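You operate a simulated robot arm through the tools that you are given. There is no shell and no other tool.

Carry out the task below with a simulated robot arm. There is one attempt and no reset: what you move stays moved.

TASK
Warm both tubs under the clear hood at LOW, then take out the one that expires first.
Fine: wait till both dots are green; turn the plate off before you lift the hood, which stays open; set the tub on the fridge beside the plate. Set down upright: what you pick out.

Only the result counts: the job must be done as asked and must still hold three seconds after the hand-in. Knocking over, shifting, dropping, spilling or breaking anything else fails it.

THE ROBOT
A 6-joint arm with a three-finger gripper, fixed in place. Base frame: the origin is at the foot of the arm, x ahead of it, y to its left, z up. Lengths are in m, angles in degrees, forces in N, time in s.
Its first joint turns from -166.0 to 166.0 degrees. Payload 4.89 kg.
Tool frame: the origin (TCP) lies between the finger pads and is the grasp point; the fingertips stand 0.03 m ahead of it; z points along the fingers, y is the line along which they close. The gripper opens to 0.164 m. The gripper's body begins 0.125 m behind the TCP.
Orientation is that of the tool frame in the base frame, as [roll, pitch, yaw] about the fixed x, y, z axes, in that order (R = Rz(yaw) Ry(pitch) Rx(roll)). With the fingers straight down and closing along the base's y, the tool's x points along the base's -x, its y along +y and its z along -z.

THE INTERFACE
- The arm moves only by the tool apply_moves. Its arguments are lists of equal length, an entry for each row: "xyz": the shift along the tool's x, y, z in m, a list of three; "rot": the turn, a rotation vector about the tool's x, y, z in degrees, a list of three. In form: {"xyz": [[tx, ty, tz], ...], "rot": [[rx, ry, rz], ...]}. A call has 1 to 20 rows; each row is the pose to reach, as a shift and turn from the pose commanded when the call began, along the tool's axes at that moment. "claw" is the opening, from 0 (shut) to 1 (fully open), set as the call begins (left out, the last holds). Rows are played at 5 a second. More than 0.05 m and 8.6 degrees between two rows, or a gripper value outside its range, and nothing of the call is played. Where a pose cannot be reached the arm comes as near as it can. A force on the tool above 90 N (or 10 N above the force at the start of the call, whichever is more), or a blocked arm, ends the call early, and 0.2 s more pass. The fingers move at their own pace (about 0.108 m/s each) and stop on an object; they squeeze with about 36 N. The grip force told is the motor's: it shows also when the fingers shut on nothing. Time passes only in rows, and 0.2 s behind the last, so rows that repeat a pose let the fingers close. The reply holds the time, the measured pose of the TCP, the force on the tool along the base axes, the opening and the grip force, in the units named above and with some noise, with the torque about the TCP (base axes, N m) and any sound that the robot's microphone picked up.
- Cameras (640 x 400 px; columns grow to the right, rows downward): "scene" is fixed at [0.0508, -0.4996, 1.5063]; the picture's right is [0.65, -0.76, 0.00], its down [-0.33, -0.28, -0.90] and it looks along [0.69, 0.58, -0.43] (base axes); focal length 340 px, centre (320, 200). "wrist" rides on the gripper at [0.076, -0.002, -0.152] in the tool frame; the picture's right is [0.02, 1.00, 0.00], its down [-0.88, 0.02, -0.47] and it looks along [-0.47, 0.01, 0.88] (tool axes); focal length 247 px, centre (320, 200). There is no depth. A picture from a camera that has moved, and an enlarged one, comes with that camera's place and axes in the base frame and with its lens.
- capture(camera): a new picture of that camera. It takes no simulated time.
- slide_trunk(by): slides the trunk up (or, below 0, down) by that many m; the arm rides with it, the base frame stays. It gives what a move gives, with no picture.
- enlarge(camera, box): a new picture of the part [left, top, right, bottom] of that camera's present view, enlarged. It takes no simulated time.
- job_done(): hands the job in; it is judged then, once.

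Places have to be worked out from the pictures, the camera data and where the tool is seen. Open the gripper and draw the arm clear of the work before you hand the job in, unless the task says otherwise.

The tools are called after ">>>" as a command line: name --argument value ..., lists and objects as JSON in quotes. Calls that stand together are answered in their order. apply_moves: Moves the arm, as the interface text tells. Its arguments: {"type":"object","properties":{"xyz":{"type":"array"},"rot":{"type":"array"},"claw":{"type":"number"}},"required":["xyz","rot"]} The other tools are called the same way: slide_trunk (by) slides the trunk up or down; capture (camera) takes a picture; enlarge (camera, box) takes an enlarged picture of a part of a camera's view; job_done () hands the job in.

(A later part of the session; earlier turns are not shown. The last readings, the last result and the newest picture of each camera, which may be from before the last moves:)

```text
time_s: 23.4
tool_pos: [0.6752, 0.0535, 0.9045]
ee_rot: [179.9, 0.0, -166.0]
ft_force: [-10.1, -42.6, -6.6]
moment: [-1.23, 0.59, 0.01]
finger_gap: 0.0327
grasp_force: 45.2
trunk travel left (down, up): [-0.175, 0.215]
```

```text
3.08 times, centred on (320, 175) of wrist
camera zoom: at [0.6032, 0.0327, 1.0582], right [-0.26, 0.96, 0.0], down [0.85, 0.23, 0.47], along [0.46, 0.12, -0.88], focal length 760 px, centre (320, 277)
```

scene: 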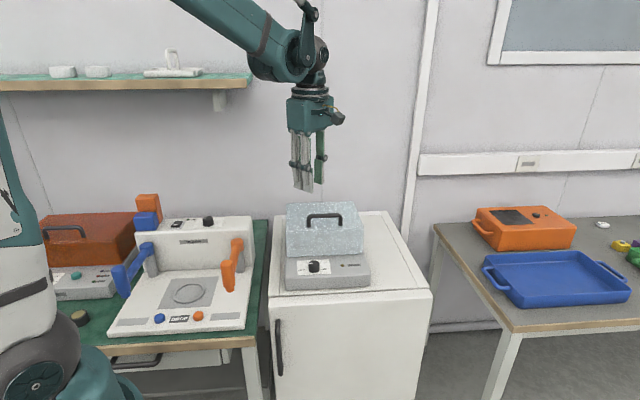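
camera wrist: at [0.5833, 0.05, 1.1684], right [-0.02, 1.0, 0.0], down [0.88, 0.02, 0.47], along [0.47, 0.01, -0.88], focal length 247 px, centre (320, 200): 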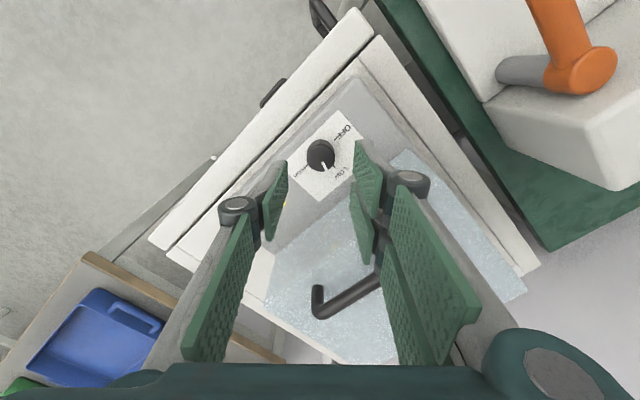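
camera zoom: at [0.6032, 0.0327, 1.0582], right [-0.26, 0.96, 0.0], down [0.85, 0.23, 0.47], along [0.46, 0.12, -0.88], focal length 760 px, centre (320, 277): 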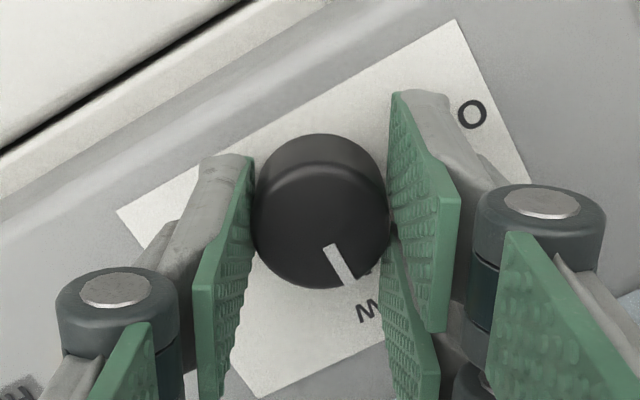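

The pointer is now within a couple of degrees of LOW, but there is about 43 N of side load toward −y. I'll ease the tool to remove that load before opening, so the knob doesn't twist on release.

>>> apply_moves --xyz '[[0.0005, -0.0008, 0], [0.0008, -0.0015, 0], [0.0008, -0.0015, 0]]' --rot '[[0, 0, 0], [0, 0, 0], [0, 0, 0]]' --claw 0.1

>>> enlarge --camera "scene" --box '[285, 250, 345, 290]'

```text
time_s: 24.2
tool_pos: [0.6756, 0.0525, 0.9066]
ee_rot: [179.9, 0.0, -166.0]
ft_force: [-7.3, -22.0, -4.1]
moment: [-0.39, 0.37, 0.01]
finger_gap: 0.033
grasp_force: 44.7
trunk travel left (down, up): [-0.175, 0.215]
```

```text
10.00 times, centred on (315, 270) of scene
camera zoom: at [0.0508, -0.4996, 1.5063], right [0.65, -0.76, 0.0], down [-0.33, -0.28, -0.9], along [0.69, 0.58, -0.43], focal length 3397 px, centre (370, -500)
```

zoom: 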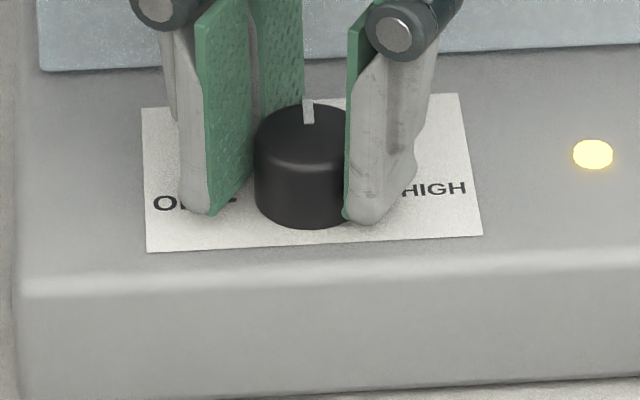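

The side load dropped to about 22 N, so I'll ease by the same amount again and then release.

>>> apply_moves --xyz '[[0.0004, -0.0008, 0], [0.0006, -0.0015, 0], [0.0006, -0.0015, 0]]' --rot '[[0, 0, 0], [0, 0, 0], [0, 0, 0]]' --claw 0.1

>>> apply_moves --xyz '[[0, 0, 0], [0, 0, 0]]' --rot '[[0, 0, 0], [0, 0, 0]]' --claw 0.305

>>> enlarge --camera "wrist" --box '[240, 110, 400, 240]'

>>> apply_moves --xyz '[[0, 0, -0.04], [0, 0, -0.08], [0, 0, -0.12]]' --rot '[[0, 0, 0], [0, 0, 0], [0, 0, 0]]'

>>> enlarge --camera "scene" --box '[285, 250, 345, 290]'

>>> enlarge --camera "wrist" --box '[270, 80, 390, 180]'

>>> capture --camera "wrist"

```text
time_s: 25.0
tool_pos: [0.6764, 0.0517, 0.9056]
ee_rot: [179.9, 0.0, -165.9]
ft_force: [2.6, 26.2, 19.7]
moment: [1.15, 0.17, 0.02]
finger_gap: 0.0333
grasp_force: 45.0
trunk travel left (down, up): [-0.175, 0.215]
```

```text
time_s: 25.6
tool_pos: [0.6769, 0.0499, 0.9054]
ee_rot: [180.0, 0.0, -165.9]
ft_force: [0.0, 0.2, 0.9]
moment: [0.05, -0.02, 0.0]
finger_gap: 0.05
grasp_force: 0.2
trunk travel left (down, up): [-0.175, 0.215]
```

```text
3.08 times, centred on (320, 175) of wrist
camera zoom: at [0.6031, 0.0299, 1.0575], right [-0.26, 0.96, 0.0], down [0.85, 0.23, 0.47], along [0.46, 0.12, -0.88], focal length 760 px, centre (320, 277)
```

zoom: 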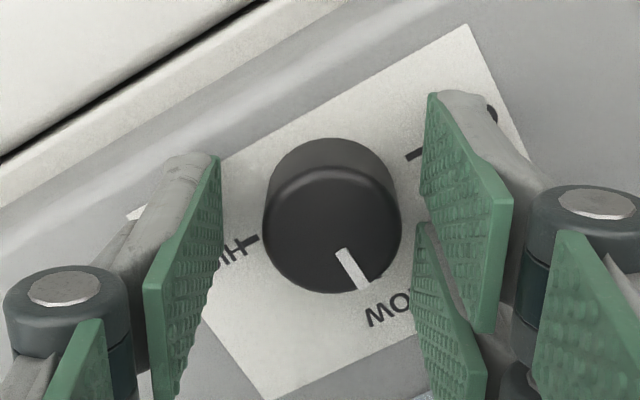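

```text
time_s: 26.4
tool_pos: [0.6756, 0.0485, 1.0261]
ee_rot: [-180.0, 0.0, -166.0]
ft_force: [2.0, 1.1, 0.1]
moment: [-0.05, 0.18, 0.03]
finger_gap: 0.0502
grasp_force: 0.1
trunk travel left (down, up): [-0.175, 0.215]
```

```text
10.00 times, centred on (315, 270) of scene
camera zoom: at [0.0508, -0.4996, 1.5063], right [0.65, -0.76, 0.0], down [-0.33, -0.28, -0.9], along [0.69, 0.58, -0.43], focal length 3397 px, centre (370, -500)
```

zoom: 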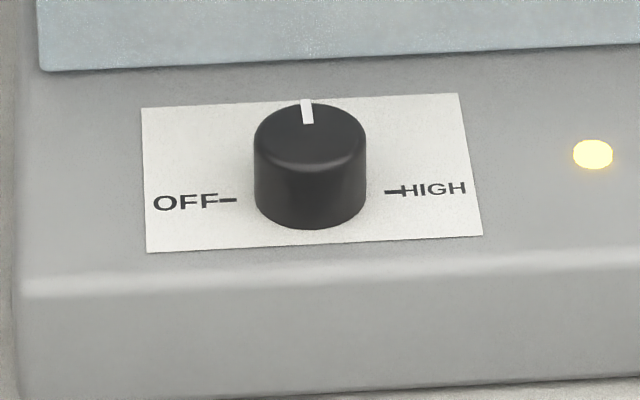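

```text
4.00 times, centred on (330, 130) of wrist
camera zoom: at [0.6025, 0.029, 1.1785], right [-0.26, 0.96, 0.0], down [0.85, 0.23, 0.47], along [0.46, 0.12, -0.88], focal length 988 px, centre (280, 480)
```

zoom: 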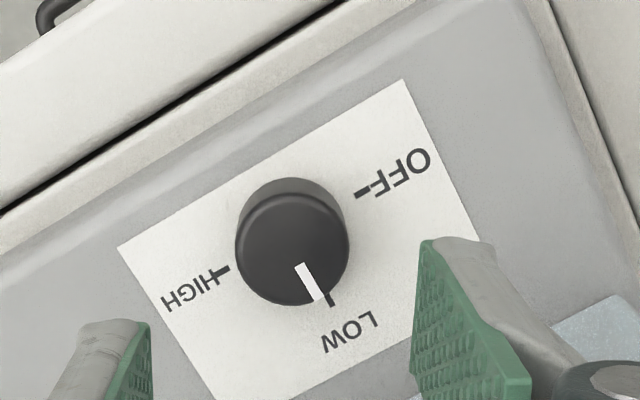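

```text
taken
camera wrist: at [0.6025, 0.029, 1.1785], right [-0.26, 0.96, 0.0], down [0.85, 0.23, 0.47], along [0.46, 0.12, -0.88], focal length 247 px, centre (320, 200)
```

wrist: 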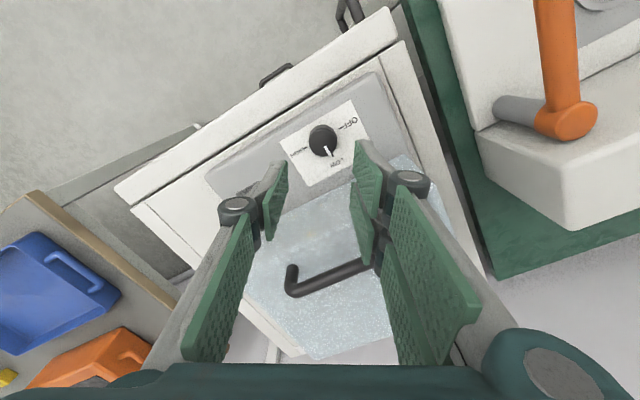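

The pointer is aligned with the LOW tick and the heat lamp is on. Now I'll look for the tubs' dots through the hood.

>>> enlarge --camera "wrist" --box '[260, 180, 380, 280]'

>>> enlarge --camera "scene" --box '[280, 190, 370, 270]'

```text
4.00 times, centred on (320, 230) of wrist
camera zoom: at [0.6025, 0.029, 1.1785], right [-0.26, 0.96, 0.0], down [0.85, 0.23, 0.47], along [0.46, 0.12, -0.88], focal length 988 px, centre (320, 80)
```

zoom: 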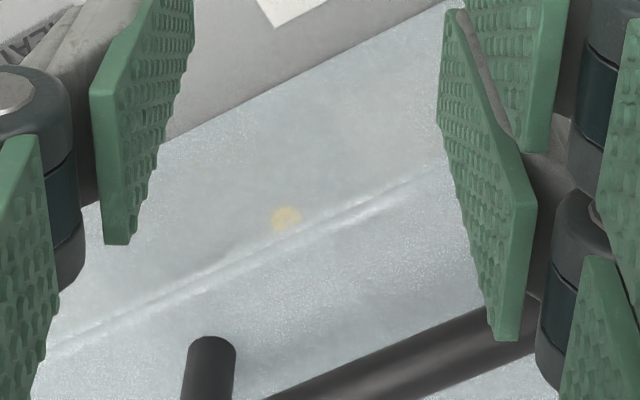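

```text
5.00 times, centred on (325, 230) of scene
camera zoom: at [0.0508, -0.4996, 1.5063], right [0.65, -0.76, 0.0], down [-0.33, -0.28, -0.9], along [0.69, 0.58, -0.43], focal length 1698 px, centre (295, 50)
```

zoom: 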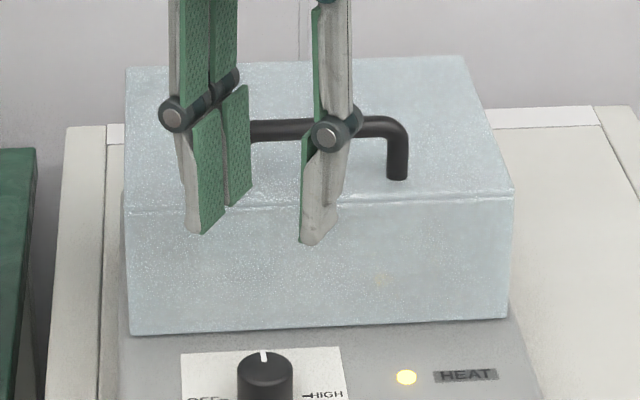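

There's a faint yellowish spot, which may be a reflection of the HEAT lamp or a dot changing colour. I'll move the camera to look almost straight down through the hood roof at both tubs.

>>> apply_moves --xyz '[[0, 0, -0.045], [-0.025, 0.004, -0.08], [-0.06, 0.009, -0.105], [-0.095, 0.0145, -0.13], [-0.13, 0.02, -0.15], [-0.17, 0.026, -0.165], [-0.2047, 0.0314, -0.175]]' --rot '[[0, 0, 0], [0, 0, 2], [0, 0, 5], [0, 0, 8], [0, 0, 11], [0, 0, 14], [0, 0, 14]]'

>>> capture --camera "wrist"

>>> enlarge --camera "wrist" --box '[200, 20, 440, 170]'

>>> enlarge --camera "scene" --box '[280, 190, 370, 270]'

```text
time_s: 28.0
tool_pos: [0.8667, 0.1289, 1.2035]
ee_rot: [-179.9, 0.1, 180.0]
ft_force: [-1.7, -0.1, 1.7]
moment: [0.07, -0.22, 0.01]
finger_gap: 0.0499
grasp_force: 0.0
trunk travel left (down, up): [-0.175, 0.215]
```

```text
taken
camera wrist: at [0.7908, 0.1277, 1.3546], right [-0.02, 1.0, 0.0], down [0.88, 0.02, 0.47], along [0.47, 0.01, -0.88], focal length 247 px, centre (320, 200)
```

wrist: 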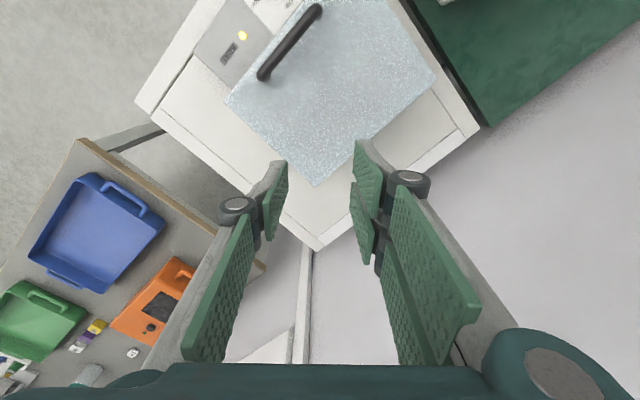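

```text
2.67 times, centred on (320, 95) of wrist
camera zoom: at [0.7908, 0.1277, 1.3546], right [-0.02, 1.0, 0.0], down [0.88, 0.02, 0.47], along [0.47, 0.01, -0.88], focal length 659 px, centre (320, 480)
```

zoom: 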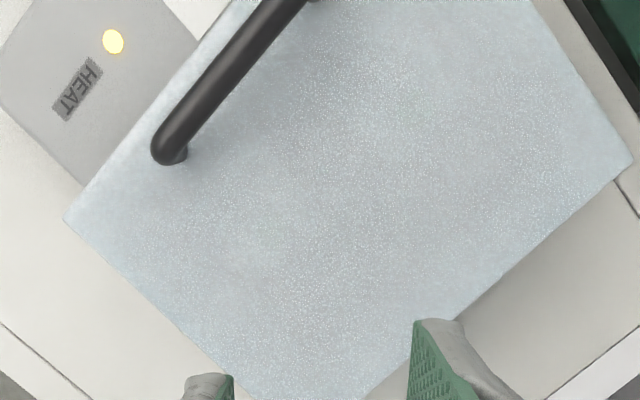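

```text
5.00 times, centred on (325, 230) of scene
camera zoom: at [0.0508, -0.4996, 1.5063], right [0.65, -0.76, 0.0], down [-0.33, -0.28, -0.9], along [0.69, 0.58, -0.43], focal length 1698 px, centre (295, 50)
```

zoom: 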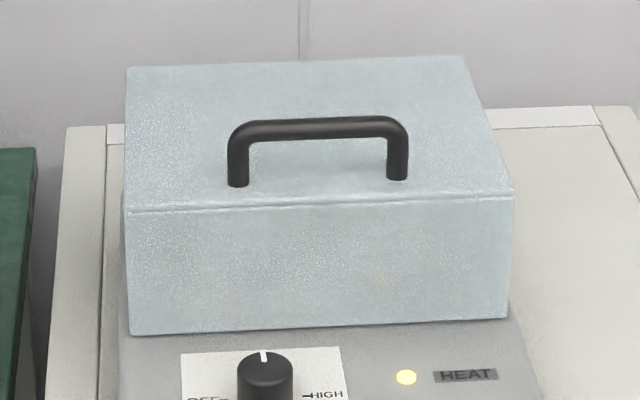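

From straight above, the roof glare hides the dots; the yellow spot matches the lamp's mirror image in the front wall. I'll zoom hard at the expected dot positions to look for faint colour.

>>> enlarge --camera "wrist" --box '[280, 80, 330, 120]'

>>> enlarge --camera "wrist" --box '[330, 30, 380, 70]'

>>> enlarge --camera "scene" --box '[300, 205, 350, 245]'

```text
10.00 times, centred on (305, 100) of wrist
camera zoom: at [0.7908, 0.1277, 1.3546], right [-0.02, 1.0, 0.0], down [0.88, 0.02, 0.47], along [0.47, 0.01, -0.88], focal length 2470 px, centre (470, 1200)
```

zoom: 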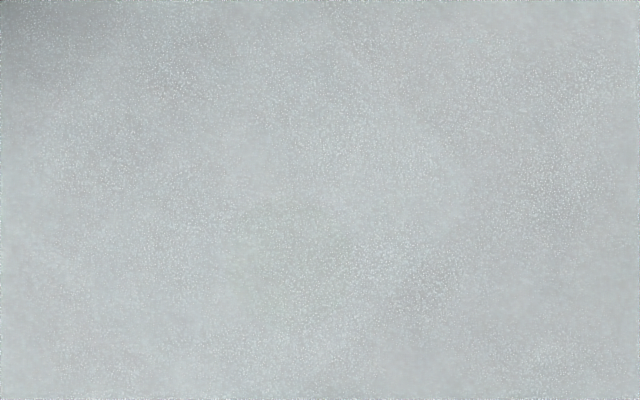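

```text
10.00 times, centred on (355, 50) of wrist
camera zoom: at [0.7908, 0.1277, 1.3546], right [-0.02, 1.0, 0.0], down [0.88, 0.02, 0.47], along [0.47, 0.01, -0.88], focal length 2470 px, centre (-30, 1700)
```

zoom: 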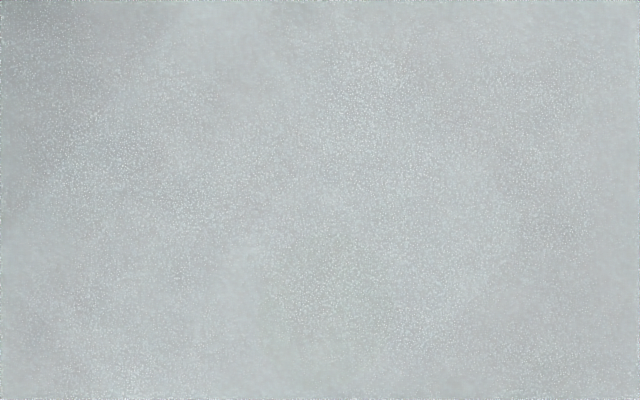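

```text
10.00 times, centred on (325, 225) of scene
camera zoom: at [0.0508, -0.4996, 1.5063], right [0.65, -0.76, 0.0], down [-0.33, -0.28, -0.9], along [0.69, 0.58, -0.43], focal length 3397 px, centre (270, -50)
```

zoom: 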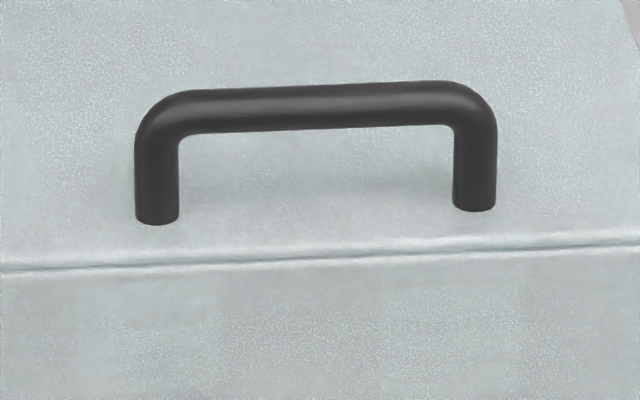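

The roof view is washed out. I'll try a front oblique view with the fingers fully open so the camera looks through the roof between them.

>>> apply_moves --xyz '[[0.03, -0.02, 0.008], [0.06, -0.04, 0.016], [0.09, -0.058, 0.025], [0.12, -0.077, 0.034], [0.15, -0.096, 0.043], [0.1788, -0.1147, 0.053]]' --rot '[[0, 0, -7.5], [0, 0, -15], [0, 0, -22.5], [0, 0, -30], [0, 0, -37.5], [0, 0, -45]]' --claw 1.0

>>> capture --camera "wrist"

>>> enlarge --camera "wrist" --box '[200, 150, 440, 300]'

```text
time_s: 29.4
tool_pos: [0.6887, 0.0166, 1.1485]
ee_rot: [180.0, 0.0, -134.9]
ft_force: [1.0, 0.8, -0.6]
moment: [-0.09, 0.19, -0.02]
finger_gap: 0.164
grasp_force: 0.0
trunk travel left (down, up): [-0.175, 0.215]
```

```text
taken
camera wrist: at [0.637, -0.039, 1.3001], right [-0.72, 0.69, 0.0], down [0.61, 0.64, 0.47], along [0.33, 0.34, -0.88], focal length 247 px, centre (320, 200)
```

wrist: 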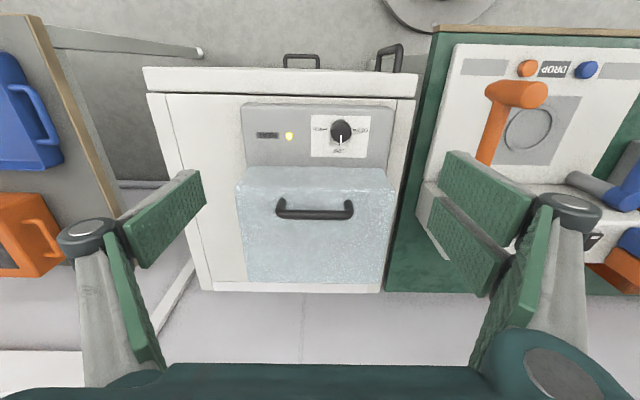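

```text
2.67 times, centred on (320, 225) of wrist
camera zoom: at [0.637, -0.039, 1.3001], right [-0.72, 0.69, 0.0], down [0.61, 0.64, 0.47], along [0.33, 0.34, -0.88], focal length 659 px, centre (320, 133)
```

zoom: 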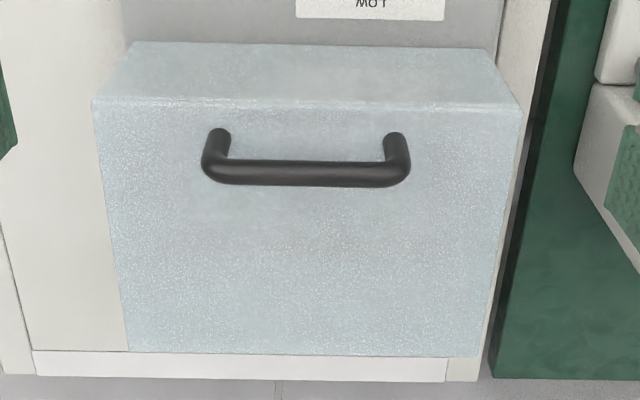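

No dots are visible at this resolution either. I'll zoom heavily on the predicted positions, just below the handle at pixels (291, 228) and (349, 228).

>>> enlarge --camera "wrist" --box '[265, 205, 325, 245]'

>>> enlarge --camera "wrist" --box '[320, 205, 380, 245]'

>>> enlarge --camera "wrist" --box '[235, 160, 405, 200]'

```text
10.00 times, centred on (295, 225) of wrist
camera zoom: at [0.637, -0.039, 1.3001], right [-0.72, 0.69, 0.0], down [0.61, 0.64, 0.47], along [0.33, 0.34, -0.88], focal length 2470 px, centre (570, -50)
```

zoom: 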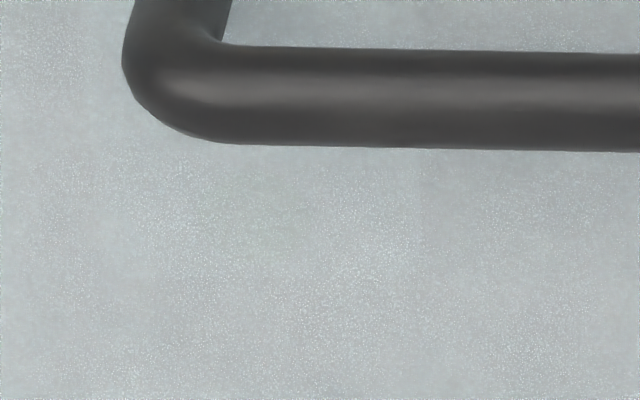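

```text
10.00 times, centred on (350, 225) of wrist
camera zoom: at [0.637, -0.039, 1.3001], right [-0.72, 0.69, 0.0], down [0.61, 0.64, 0.47], along [0.33, 0.34, -0.88], focal length 2470 px, centre (20, -50)
```

zoom: 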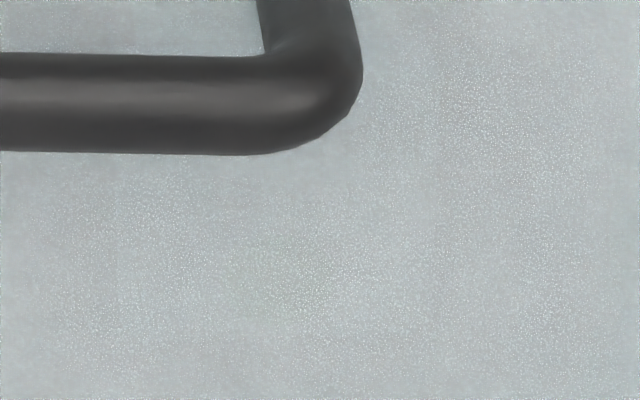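

```text
3.76 times, centred on (320, 180) of wrist
camera zoom: at [0.637, -0.039, 1.3001], right [-0.72, 0.69, 0.0], down [0.61, 0.64, 0.47], along [0.33, 0.34, -0.88], focal length 930 px, centre (320, 275)
```

zoom: 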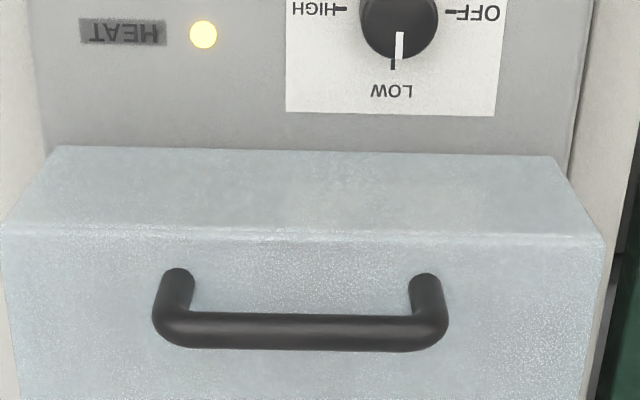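

The knob sits right on LOW. The front wall looks a bit clearer than the roof, so I'll zoom there to see whether the tubs show through it.

>>> enlarge --camera "wrist" --box '[240, 160, 320, 195]'

>>> enlarge --camera "wrist" --box '[320, 160, 400, 195]'

>>> enlarge --camera "scene" --box '[280, 225, 375, 265]'

```text
8.00 times, centred on (280, 178) of wrist
camera zoom: at [0.637, -0.039, 1.3001], right [-0.72, 0.69, 0.0], down [0.61, 0.64, 0.47], along [0.33, 0.34, -0.88], focal length 1976 px, centre (640, 380)
```

zoom: 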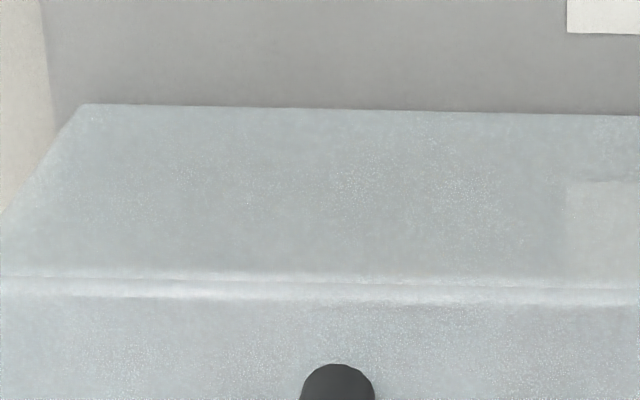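

```text
8.00 times, centred on (360, 178) of wrist
camera zoom: at [0.637, -0.039, 1.3001], right [-0.72, 0.69, 0.0], down [0.61, 0.64, 0.47], along [0.33, 0.34, -0.88], focal length 1976 px, centre (0, 380)
```

zoom: 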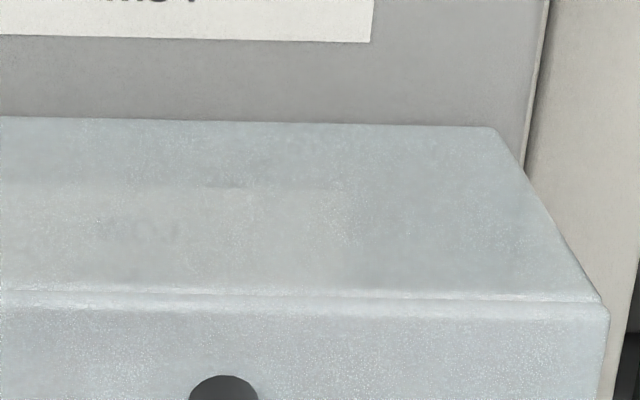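

```text
6.74 times, centred on (328, 245) of scene
camera zoom: at [0.0508, -0.4996, 1.5063], right [0.65, -0.76, 0.0], down [-0.33, -0.28, -0.9], along [0.69, 0.58, -0.43], focal length 2288 px, centre (270, -103)
```

zoom: 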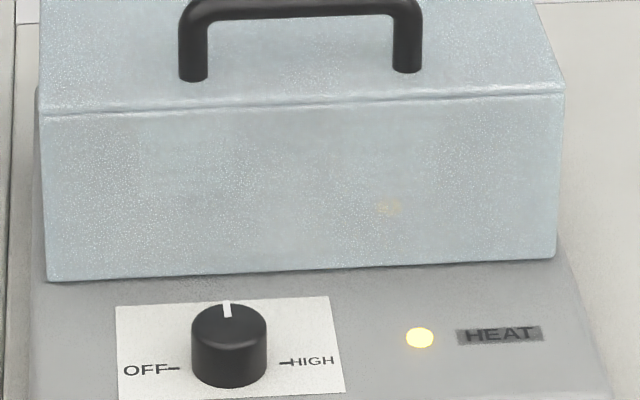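

The hood is strongly hazed with only faint transmission. I'll zoom very tightly from the scene camera at where the JAN dot (about 336, 222) and MAR dot (about 312, 220) should appear.

>>> enlarge --camera "scene" --box '[324, 212, 348, 227]'

>>> enlarge --camera "scene" --box '[298, 212, 322, 227]'

>>> enlarge --camera "wrist" --box '[240, 165, 400, 290]'

```text
16.00 times, centred on (336, 220) of scene
camera zoom: at [0.0508, -0.4996, 1.5063], right [0.65, -0.76, 0.0], down [-0.33, -0.28, -0.9], along [0.69, 0.58, -0.43], focal length 5435 px, centre (64, -112)
```

zoom: 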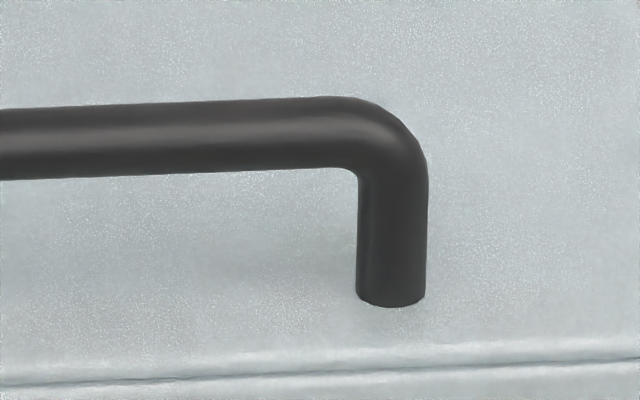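

```text
16.00 times, centred on (310, 220) of scene
camera zoom: at [0.0508, -0.4996, 1.5063], right [0.65, -0.76, 0.0], down [-0.33, -0.28, -0.9], along [0.69, 0.58, -0.43], focal length 5435 px, centre (480, -112)
```

zoom: 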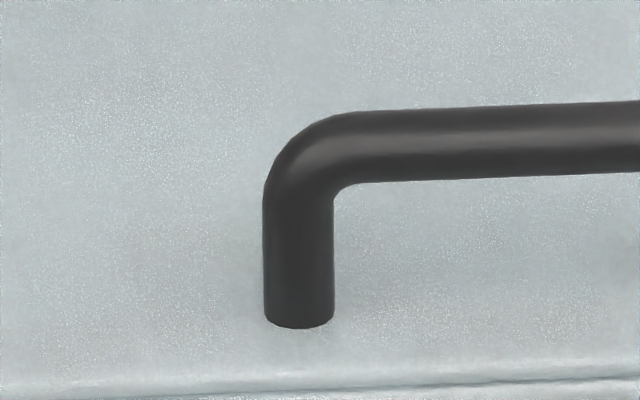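

```text
3.20 times, centred on (320, 228) of wrist
camera zoom: at [0.637, -0.039, 1.3001], right [-0.72, 0.69, 0.0], down [0.61, 0.64, 0.47], along [0.33, 0.34, -0.88], focal length 790 px, centre (320, 112)
```

zoom: 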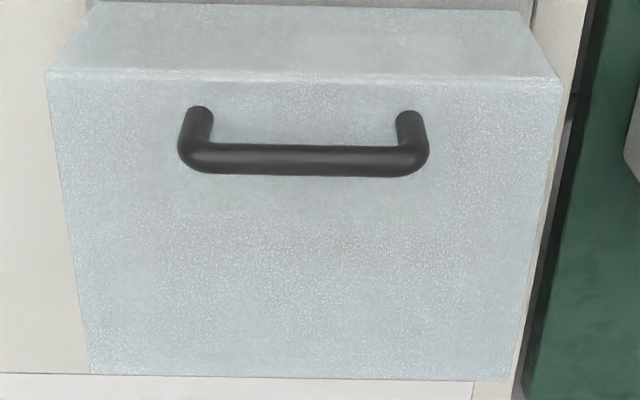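

Nothing readable at those angles. The front wall is lit less than the roof, so I'll tilt the tool 52° and lower it in front, to look at the lids nearly horizontally through the front wall between the open fingers.

>>> apply_moves --xyz '[[-0.005, 0, 0.02], [-0.01, 0, 0.045], [-0.016, 0, 0.07], [-0.022, 0, 0.097], [-0.028, 0, 0.125], [-0.034, 0, 0.153], [-0.041, 0, 0.182]]' --rot '[[0, -7.4, 0], [0, -14.8, 0], [0, -22.3, 0], [0, -29.7, 0], [0, -37.1, 0], [0, -44.6, 0], [0, -52, 0]]' --claw 1.0

>>> capture --camera "wrist"

>>> capture --camera "scene"

```text
time_s: 31.0
tool_pos: [0.7165, 0.0476, 0.9694]
ee_rot: [-179.9, 52.2, -135.0]
ft_force: [-1.7, 0.5, 0.5]
moment: [-0.12, -0.05, -0.14]
finger_gap: 0.1641
grasp_force: 0.0
trunk travel left (down, up): [-0.175, 0.215]
```

```text
taken
camera wrist: at [0.6001, -0.0728, 1.0007], right [-0.72, 0.7, -0.02], down [0.1, 0.13, 0.99], along [0.69, 0.7, -0.17], focal length 247 px, centre (320, 200)
```

wrist: 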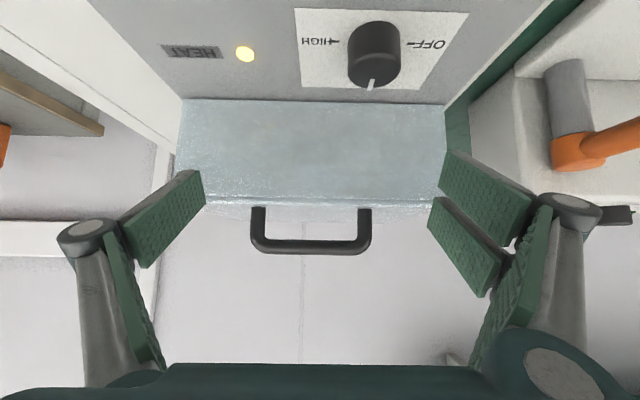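

```text
taken
```

scene: 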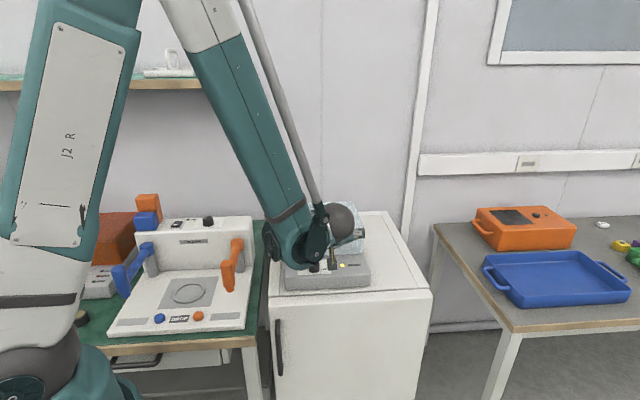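

This is an upside-down view straight at the front wall. I'll zoom on the wall near its top edge (rows 150–205), where the lids should be visible.

>>> enlarge --camera "wrist" --box '[170, 90, 450, 215]'

>>> enlarge --camera "wrist" --box '[210, 150, 320, 210]'

>>> enlarge --camera "wrist" --box '[320, 150, 430, 210]'

```text
2.29 times, centred on (310, 152) of wrist
camera zoom: at [0.6001, -0.0728, 1.0007], right [-0.72, 0.7, -0.02], down [0.1, 0.13, 0.99], along [0.69, 0.7, -0.17], focal length 564 px, centre (343, 309)
```

zoom: 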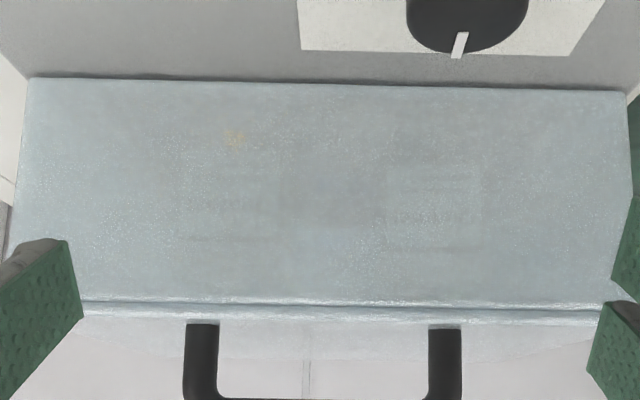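

```text
5.82 times, centred on (265, 180) of wrist
camera zoom: at [0.6001, -0.0728, 1.0007], right [-0.72, 0.7, -0.02], down [0.1, 0.13, 0.99], along [0.69, 0.7, -0.17], focal length 1437 px, centre (640, 316)
```

zoom: 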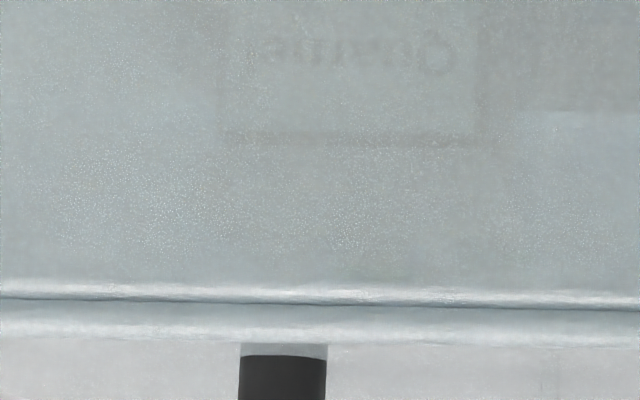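

```text
5.82 times, centred on (375, 180) of wrist
camera zoom: at [0.6001, -0.0728, 1.0007], right [-0.72, 0.7, -0.02], down [0.1, 0.13, 0.99], along [0.69, 0.7, -0.17], focal length 1437 px, centre (0, 316)
```

zoom: 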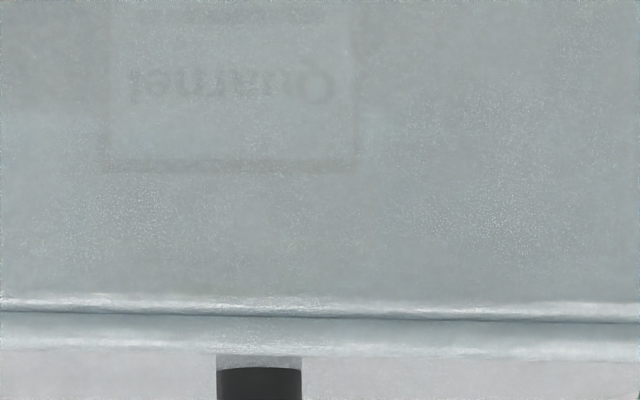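

Now the "Quarnel" labels show faintly through the front wall, so the hood is see-through at this low angle. The lid tops are hidden right behind the hood's top edge, so I'll lower the camera about 24 mm to see under that edge.

>>> apply_moves --xyz '[[0.0095, 0, 0.0074], [0.0189, 0, 0.0148]]' --rot '[[0, 0, 0], [0, 0, 0]]' --claw 1.0

>>> enlarge --camera "wrist" --box '[170, 90, 450, 215]'

>>> enlarge --camera "wrist" --box '[240, 160, 320, 210]'

>>> enlarge --camera "wrist" --box '[320, 160, 400, 210]'

```text
time_s: 31.6
tool_pos: [0.7164, 0.0463, 0.9426]
ee_rot: [-180.0, 52.0, -135.0]
ft_force: [-0.2, 0.4, -0.7]
moment: [0.02, 0.0, -0.01]
finger_gap: 0.1639
grasp_force: 0.1
trunk travel left (down, up): [-0.175, 0.215]
```

```text
2.29 times, centred on (310, 152) of wrist
camera zoom: at [0.6008, -0.0734, 0.9757], right [-0.72, 0.7, -0.02], down [0.11, 0.13, 0.99], along [0.69, 0.7, -0.17], focal length 564 px, centre (343, 309)
```

zoom: 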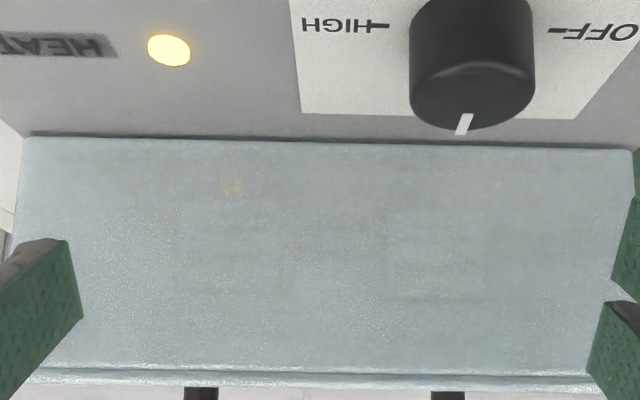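

```text
8.00 times, centred on (280, 185) of wrist
camera zoom: at [0.6008, -0.0734, 0.9757], right [-0.72, 0.7, -0.02], down [0.11, 0.13, 0.99], along [0.69, 0.7, -0.17], focal length 1976 px, centre (640, 320)
```

zoom: 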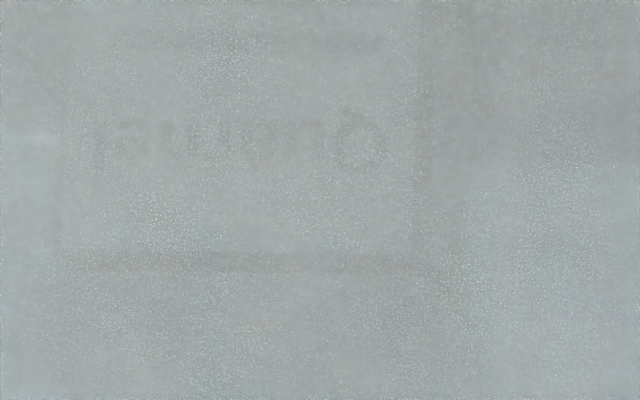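

```text
8.00 times, centred on (360, 185) of wrist
camera zoom: at [0.6008, -0.0734, 0.9757], right [-0.72, 0.7, -0.02], down [0.11, 0.13, 0.99], along [0.69, 0.7, -0.17], focal length 1976 px, centre (0, 320)
```

zoom: 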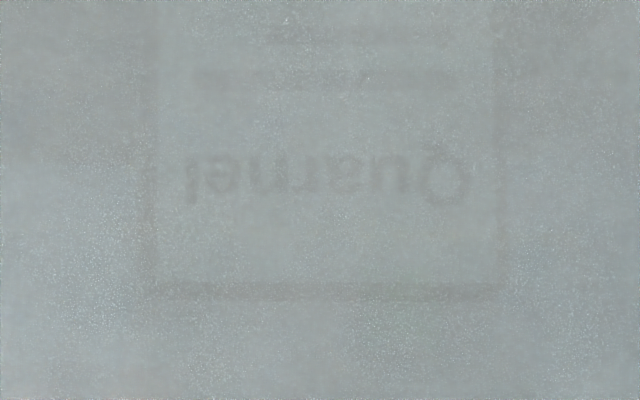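

The labels are clearer now. The lid tops and dots should lie at about (278, 218) and (361, 222), so I'll zoom there.

>>> enlarge --camera "wrist" --box '[250, 200, 306, 235]'

>>> enlarge --camera "wrist" --box '[334, 200, 390, 235]'

```text
11.43 times, centred on (278, 218) of wrist
camera zoom: at [0.6008, -0.0734, 0.9757], right [-0.72, 0.7, -0.02], down [0.11, 0.13, 0.99], along [0.69, 0.7, -0.17], focal length 2823 px, centre (800, 0)
```

zoom: 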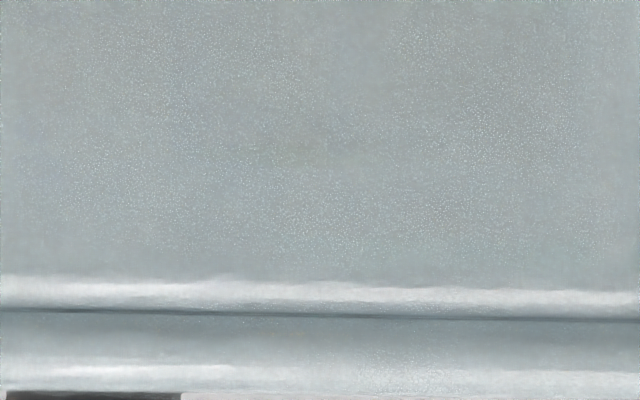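

```text
11.43 times, centred on (362, 218) of wrist
camera zoom: at [0.6008, -0.0734, 0.9757], right [-0.72, 0.7, -0.02], down [0.11, 0.13, 0.99], along [0.69, 0.7, -0.17], focal length 2823 px, centre (-160, 0)
```

zoom: 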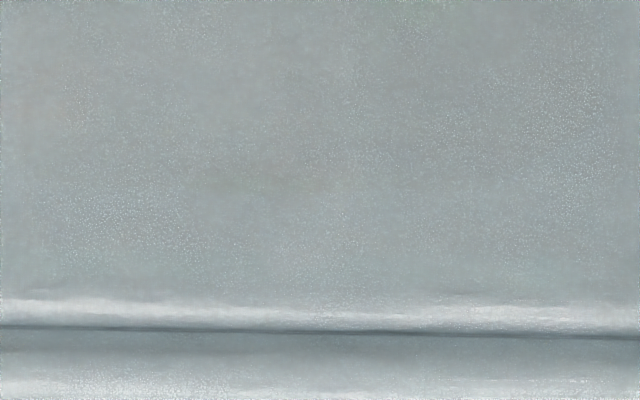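

There are faint tinted ellipses near (310,150) in the JAN view and (280,185) in the MAR view, which should be the dots. I'll zoom further to judge their colours.

>>> enlarge --camera "wrist" --box '[265, 206, 289, 221]'

>>> enlarge --camera "wrist" --box '[346, 208, 370, 223]'

```text
16.00 times, centred on (277, 214) of wrist
camera zoom: at [0.6008, -0.0734, 0.9757], right [-0.72, 0.7, -0.02], down [0.11, 0.13, 0.99], along [0.69, 0.7, -0.17], focal length 3952 px, centre (1008, -16)
```

zoom: 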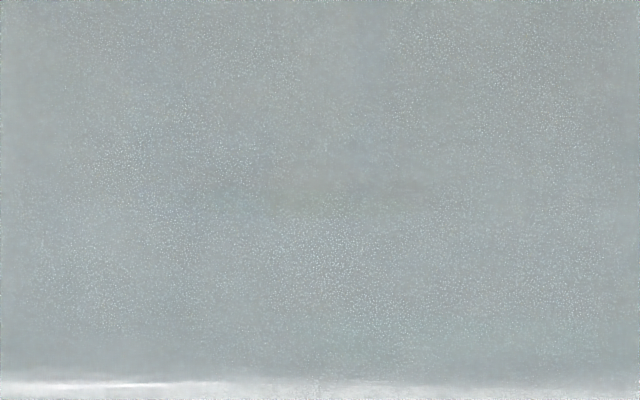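

```text
16.00 times, centred on (358, 216) of wrist
camera zoom: at [0.6008, -0.0734, 0.9757], right [-0.72, 0.7, -0.02], down [0.11, 0.13, 0.99], along [0.69, 0.7, -0.17], focal length 3952 px, centre (-288, -48)
```

zoom: 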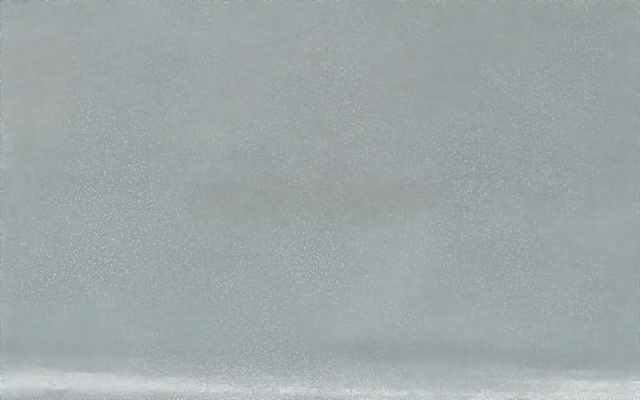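

The dots are just discernible as olive/brownish tints, no longer blue but not clearly green. I'll hold this pose, wait about 4 s and compare.

>>> apply_moves --xyz '[[0, 0, 0], [0, 0, 0], [0, 0, 0], [0, 0, 0], [0, 0, 0], [0, 0, 0], [0, 0, 0], [0, 0, 0], [0, 0, 0], [0, 0, 0], [0, 0, 0], [0, 0, 0], [0, 0, 0], [0, 0, 0], [0, 0, 0], [0, 0, 0], [0, 0, 0], [0, 0, 0], [0, 0, 0], [0, 0, 0]]' --rot '[[0, 0, 0], [0, 0, 0], [0, 0, 0], [0, 0, 0], [0, 0, 0], [0, 0, 0], [0, 0, 0], [0, 0, 0], [0, 0, 0], [0, 0, 0], [0, 0, 0], [0, 0, 0], [0, 0, 0], [0, 0, 0], [0, 0, 0], [0, 0, 0], [0, 0, 0], [0, 0, 0], [0, 0, 0], [0, 0, 0]]'

>>> enlarge --camera "wrist" --box '[265, 206, 289, 221]'

>>> enlarge --camera "wrist" --box '[346, 208, 370, 223]'

```text
time_s: 35.8
tool_pos: [0.7166, 0.0455, 0.9436]
ee_rot: [-179.9, 51.9, -135.1]
ft_force: [0.1, 0.9, 0.2]
moment: [0.01, -0.01, 0.02]
finger_gap: 0.1639
grasp_force: 0.0
trunk travel left (down, up): [-0.175, 0.215]
```

```text
16.00 times, centred on (277, 214) of wrist
camera zoom: at [0.601, -0.0734, 0.9758], right [-0.72, 0.7, -0.02], down [0.11, 0.13, 0.99], along [0.69, 0.7, -0.17], focal length 3952 px, centre (1008, -16)
```

zoom: 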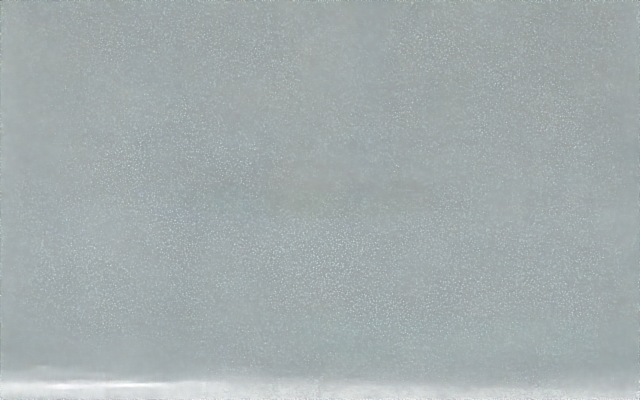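

```text
16.00 times, centred on (358, 216) of wrist
camera zoom: at [0.601, -0.0734, 0.9758], right [-0.72, 0.7, -0.02], down [0.11, 0.13, 0.99], along [0.69, 0.7, -0.17], focal length 3952 px, centre (-288, -48)
```

zoom: 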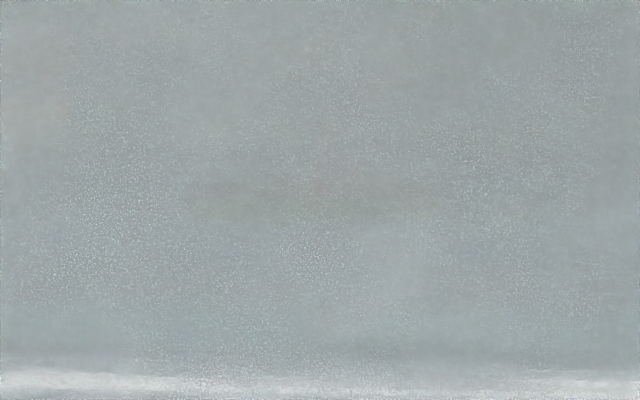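

The patches match the computed dot positions, and their tint looks olive/amber rather than green. I'll keep waiting and watch for the hue to change.

>>> apply_moves --xyz '[[0, 0, 0], [0, 0, 0], [0, 0, 0], [0, 0, 0], [0, 0, 0], [0, 0, 0], [0, 0, 0], [0, 0, 0], [0, 0, 0], [0, 0, 0], [0, 0, 0], [0, 0, 0], [0, 0, 0], [0, 0, 0], [0, 0, 0], [0, 0, 0], [0, 0, 0], [0, 0, 0], [0, 0, 0], [0, 0, 0]]' --rot '[[0, 0, 0], [0, 0, 0], [0, 0, 0], [0, 0, 0], [0, 0, 0], [0, 0, 0], [0, 0, 0], [0, 0, 0], [0, 0, 0], [0, 0, 0], [0, 0, 0], [0, 0, 0], [0, 0, 0], [0, 0, 0], [0, 0, 0], [0, 0, 0], [0, 0, 0], [0, 0, 0], [0, 0, 0], [0, 0, 0]]'

>>> enlarge --camera "wrist" --box '[250, 200, 306, 235]'

>>> enlarge --camera "wrist" --box '[334, 200, 390, 235]'

```text
time_s: 40.0
tool_pos: [0.7167, 0.0472, 0.9418]
ee_rot: [-179.9, 52.0, -135.1]
ft_force: [-0.7, -0.6, 0.2]
moment: [0.01, 0.0, 0.0]
finger_gap: 0.164
grasp_force: 0.1
trunk travel left (down, up): [-0.175, 0.215]
```

```text
11.43 times, centred on (278, 218) of wrist
camera zoom: at [0.601, -0.0734, 0.9758], right [-0.72, 0.7, -0.02], down [0.11, 0.13, 0.99], along [0.69, 0.7, -0.17], focal length 2823 px, centre (800, 0)
```

zoom: 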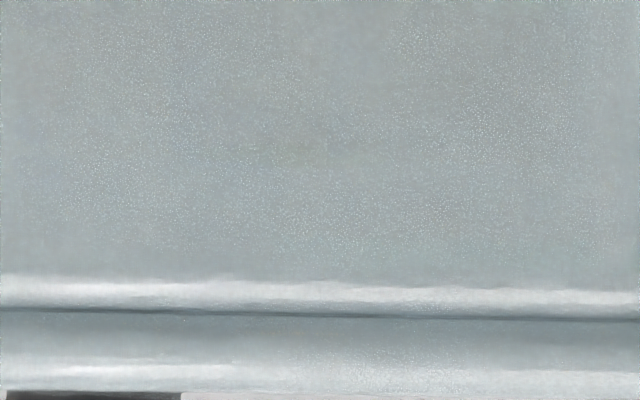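

```text
11.43 times, centred on (362, 218) of wrist
camera zoom: at [0.601, -0.0734, 0.9758], right [-0.72, 0.7, -0.02], down [0.11, 0.13, 0.99], along [0.69, 0.7, -0.17], focal length 2823 px, centre (-160, 0)
```

zoom: 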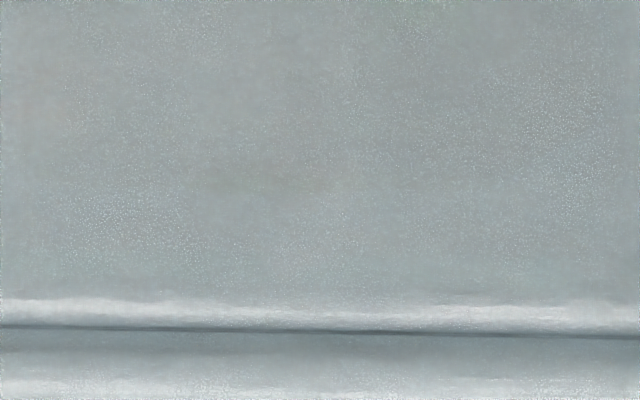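

The tint is fainter at this zoom; I'll repeat the tighter zoom used before to compare hue directly with the earlier pictures.

>>> enlarge --camera "wrist" --box '[265, 206, 289, 221]'

>>> enlarge --camera "wrist" --box '[346, 208, 370, 223]'

>>> enlarge --camera "wrist" --box '[220, 170, 420, 240]'

```text
16.00 times, centred on (277, 214) of wrist
camera zoom: at [0.601, -0.0734, 0.9758], right [-0.72, 0.7, -0.02], down [0.11, 0.13, 0.99], along [0.69, 0.7, -0.17], focal length 3952 px, centre (1008, -16)
```

zoom: 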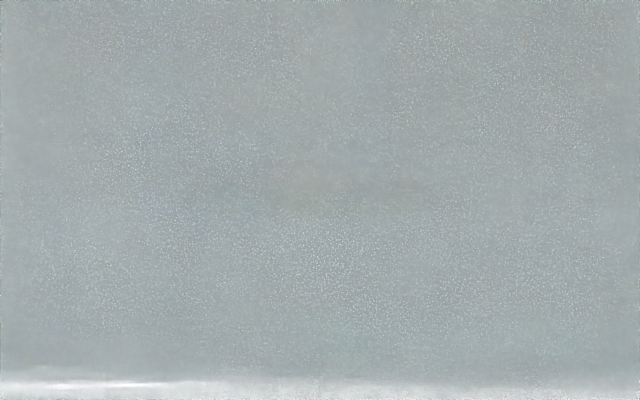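

```text
16.00 times, centred on (358, 216) of wrist
camera zoom: at [0.601, -0.0734, 0.9758], right [-0.72, 0.7, -0.02], down [0.11, 0.13, 0.99], along [0.69, 0.7, -0.17], focal length 3952 px, centre (-288, -48)
```

zoom: 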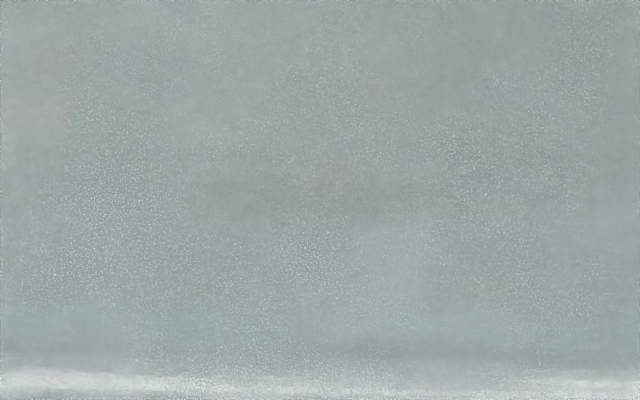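

```text
3.20 times, centred on (320, 205) of wrist
camera zoom: at [0.601, -0.0734, 0.9758], right [-0.72, 0.7, -0.02], down [0.11, 0.13, 0.99], along [0.69, 0.7, -0.17], focal length 790 px, centre (320, 184)
```

zoom: 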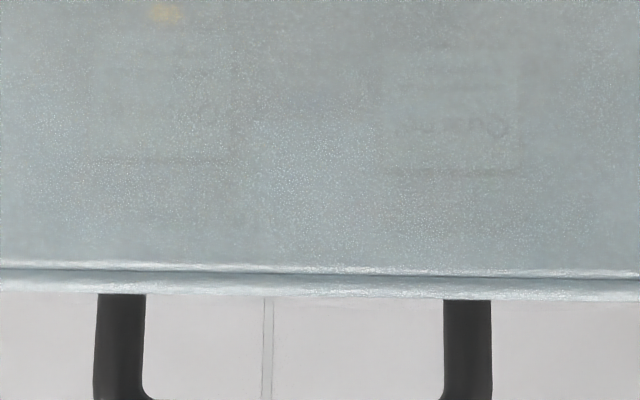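

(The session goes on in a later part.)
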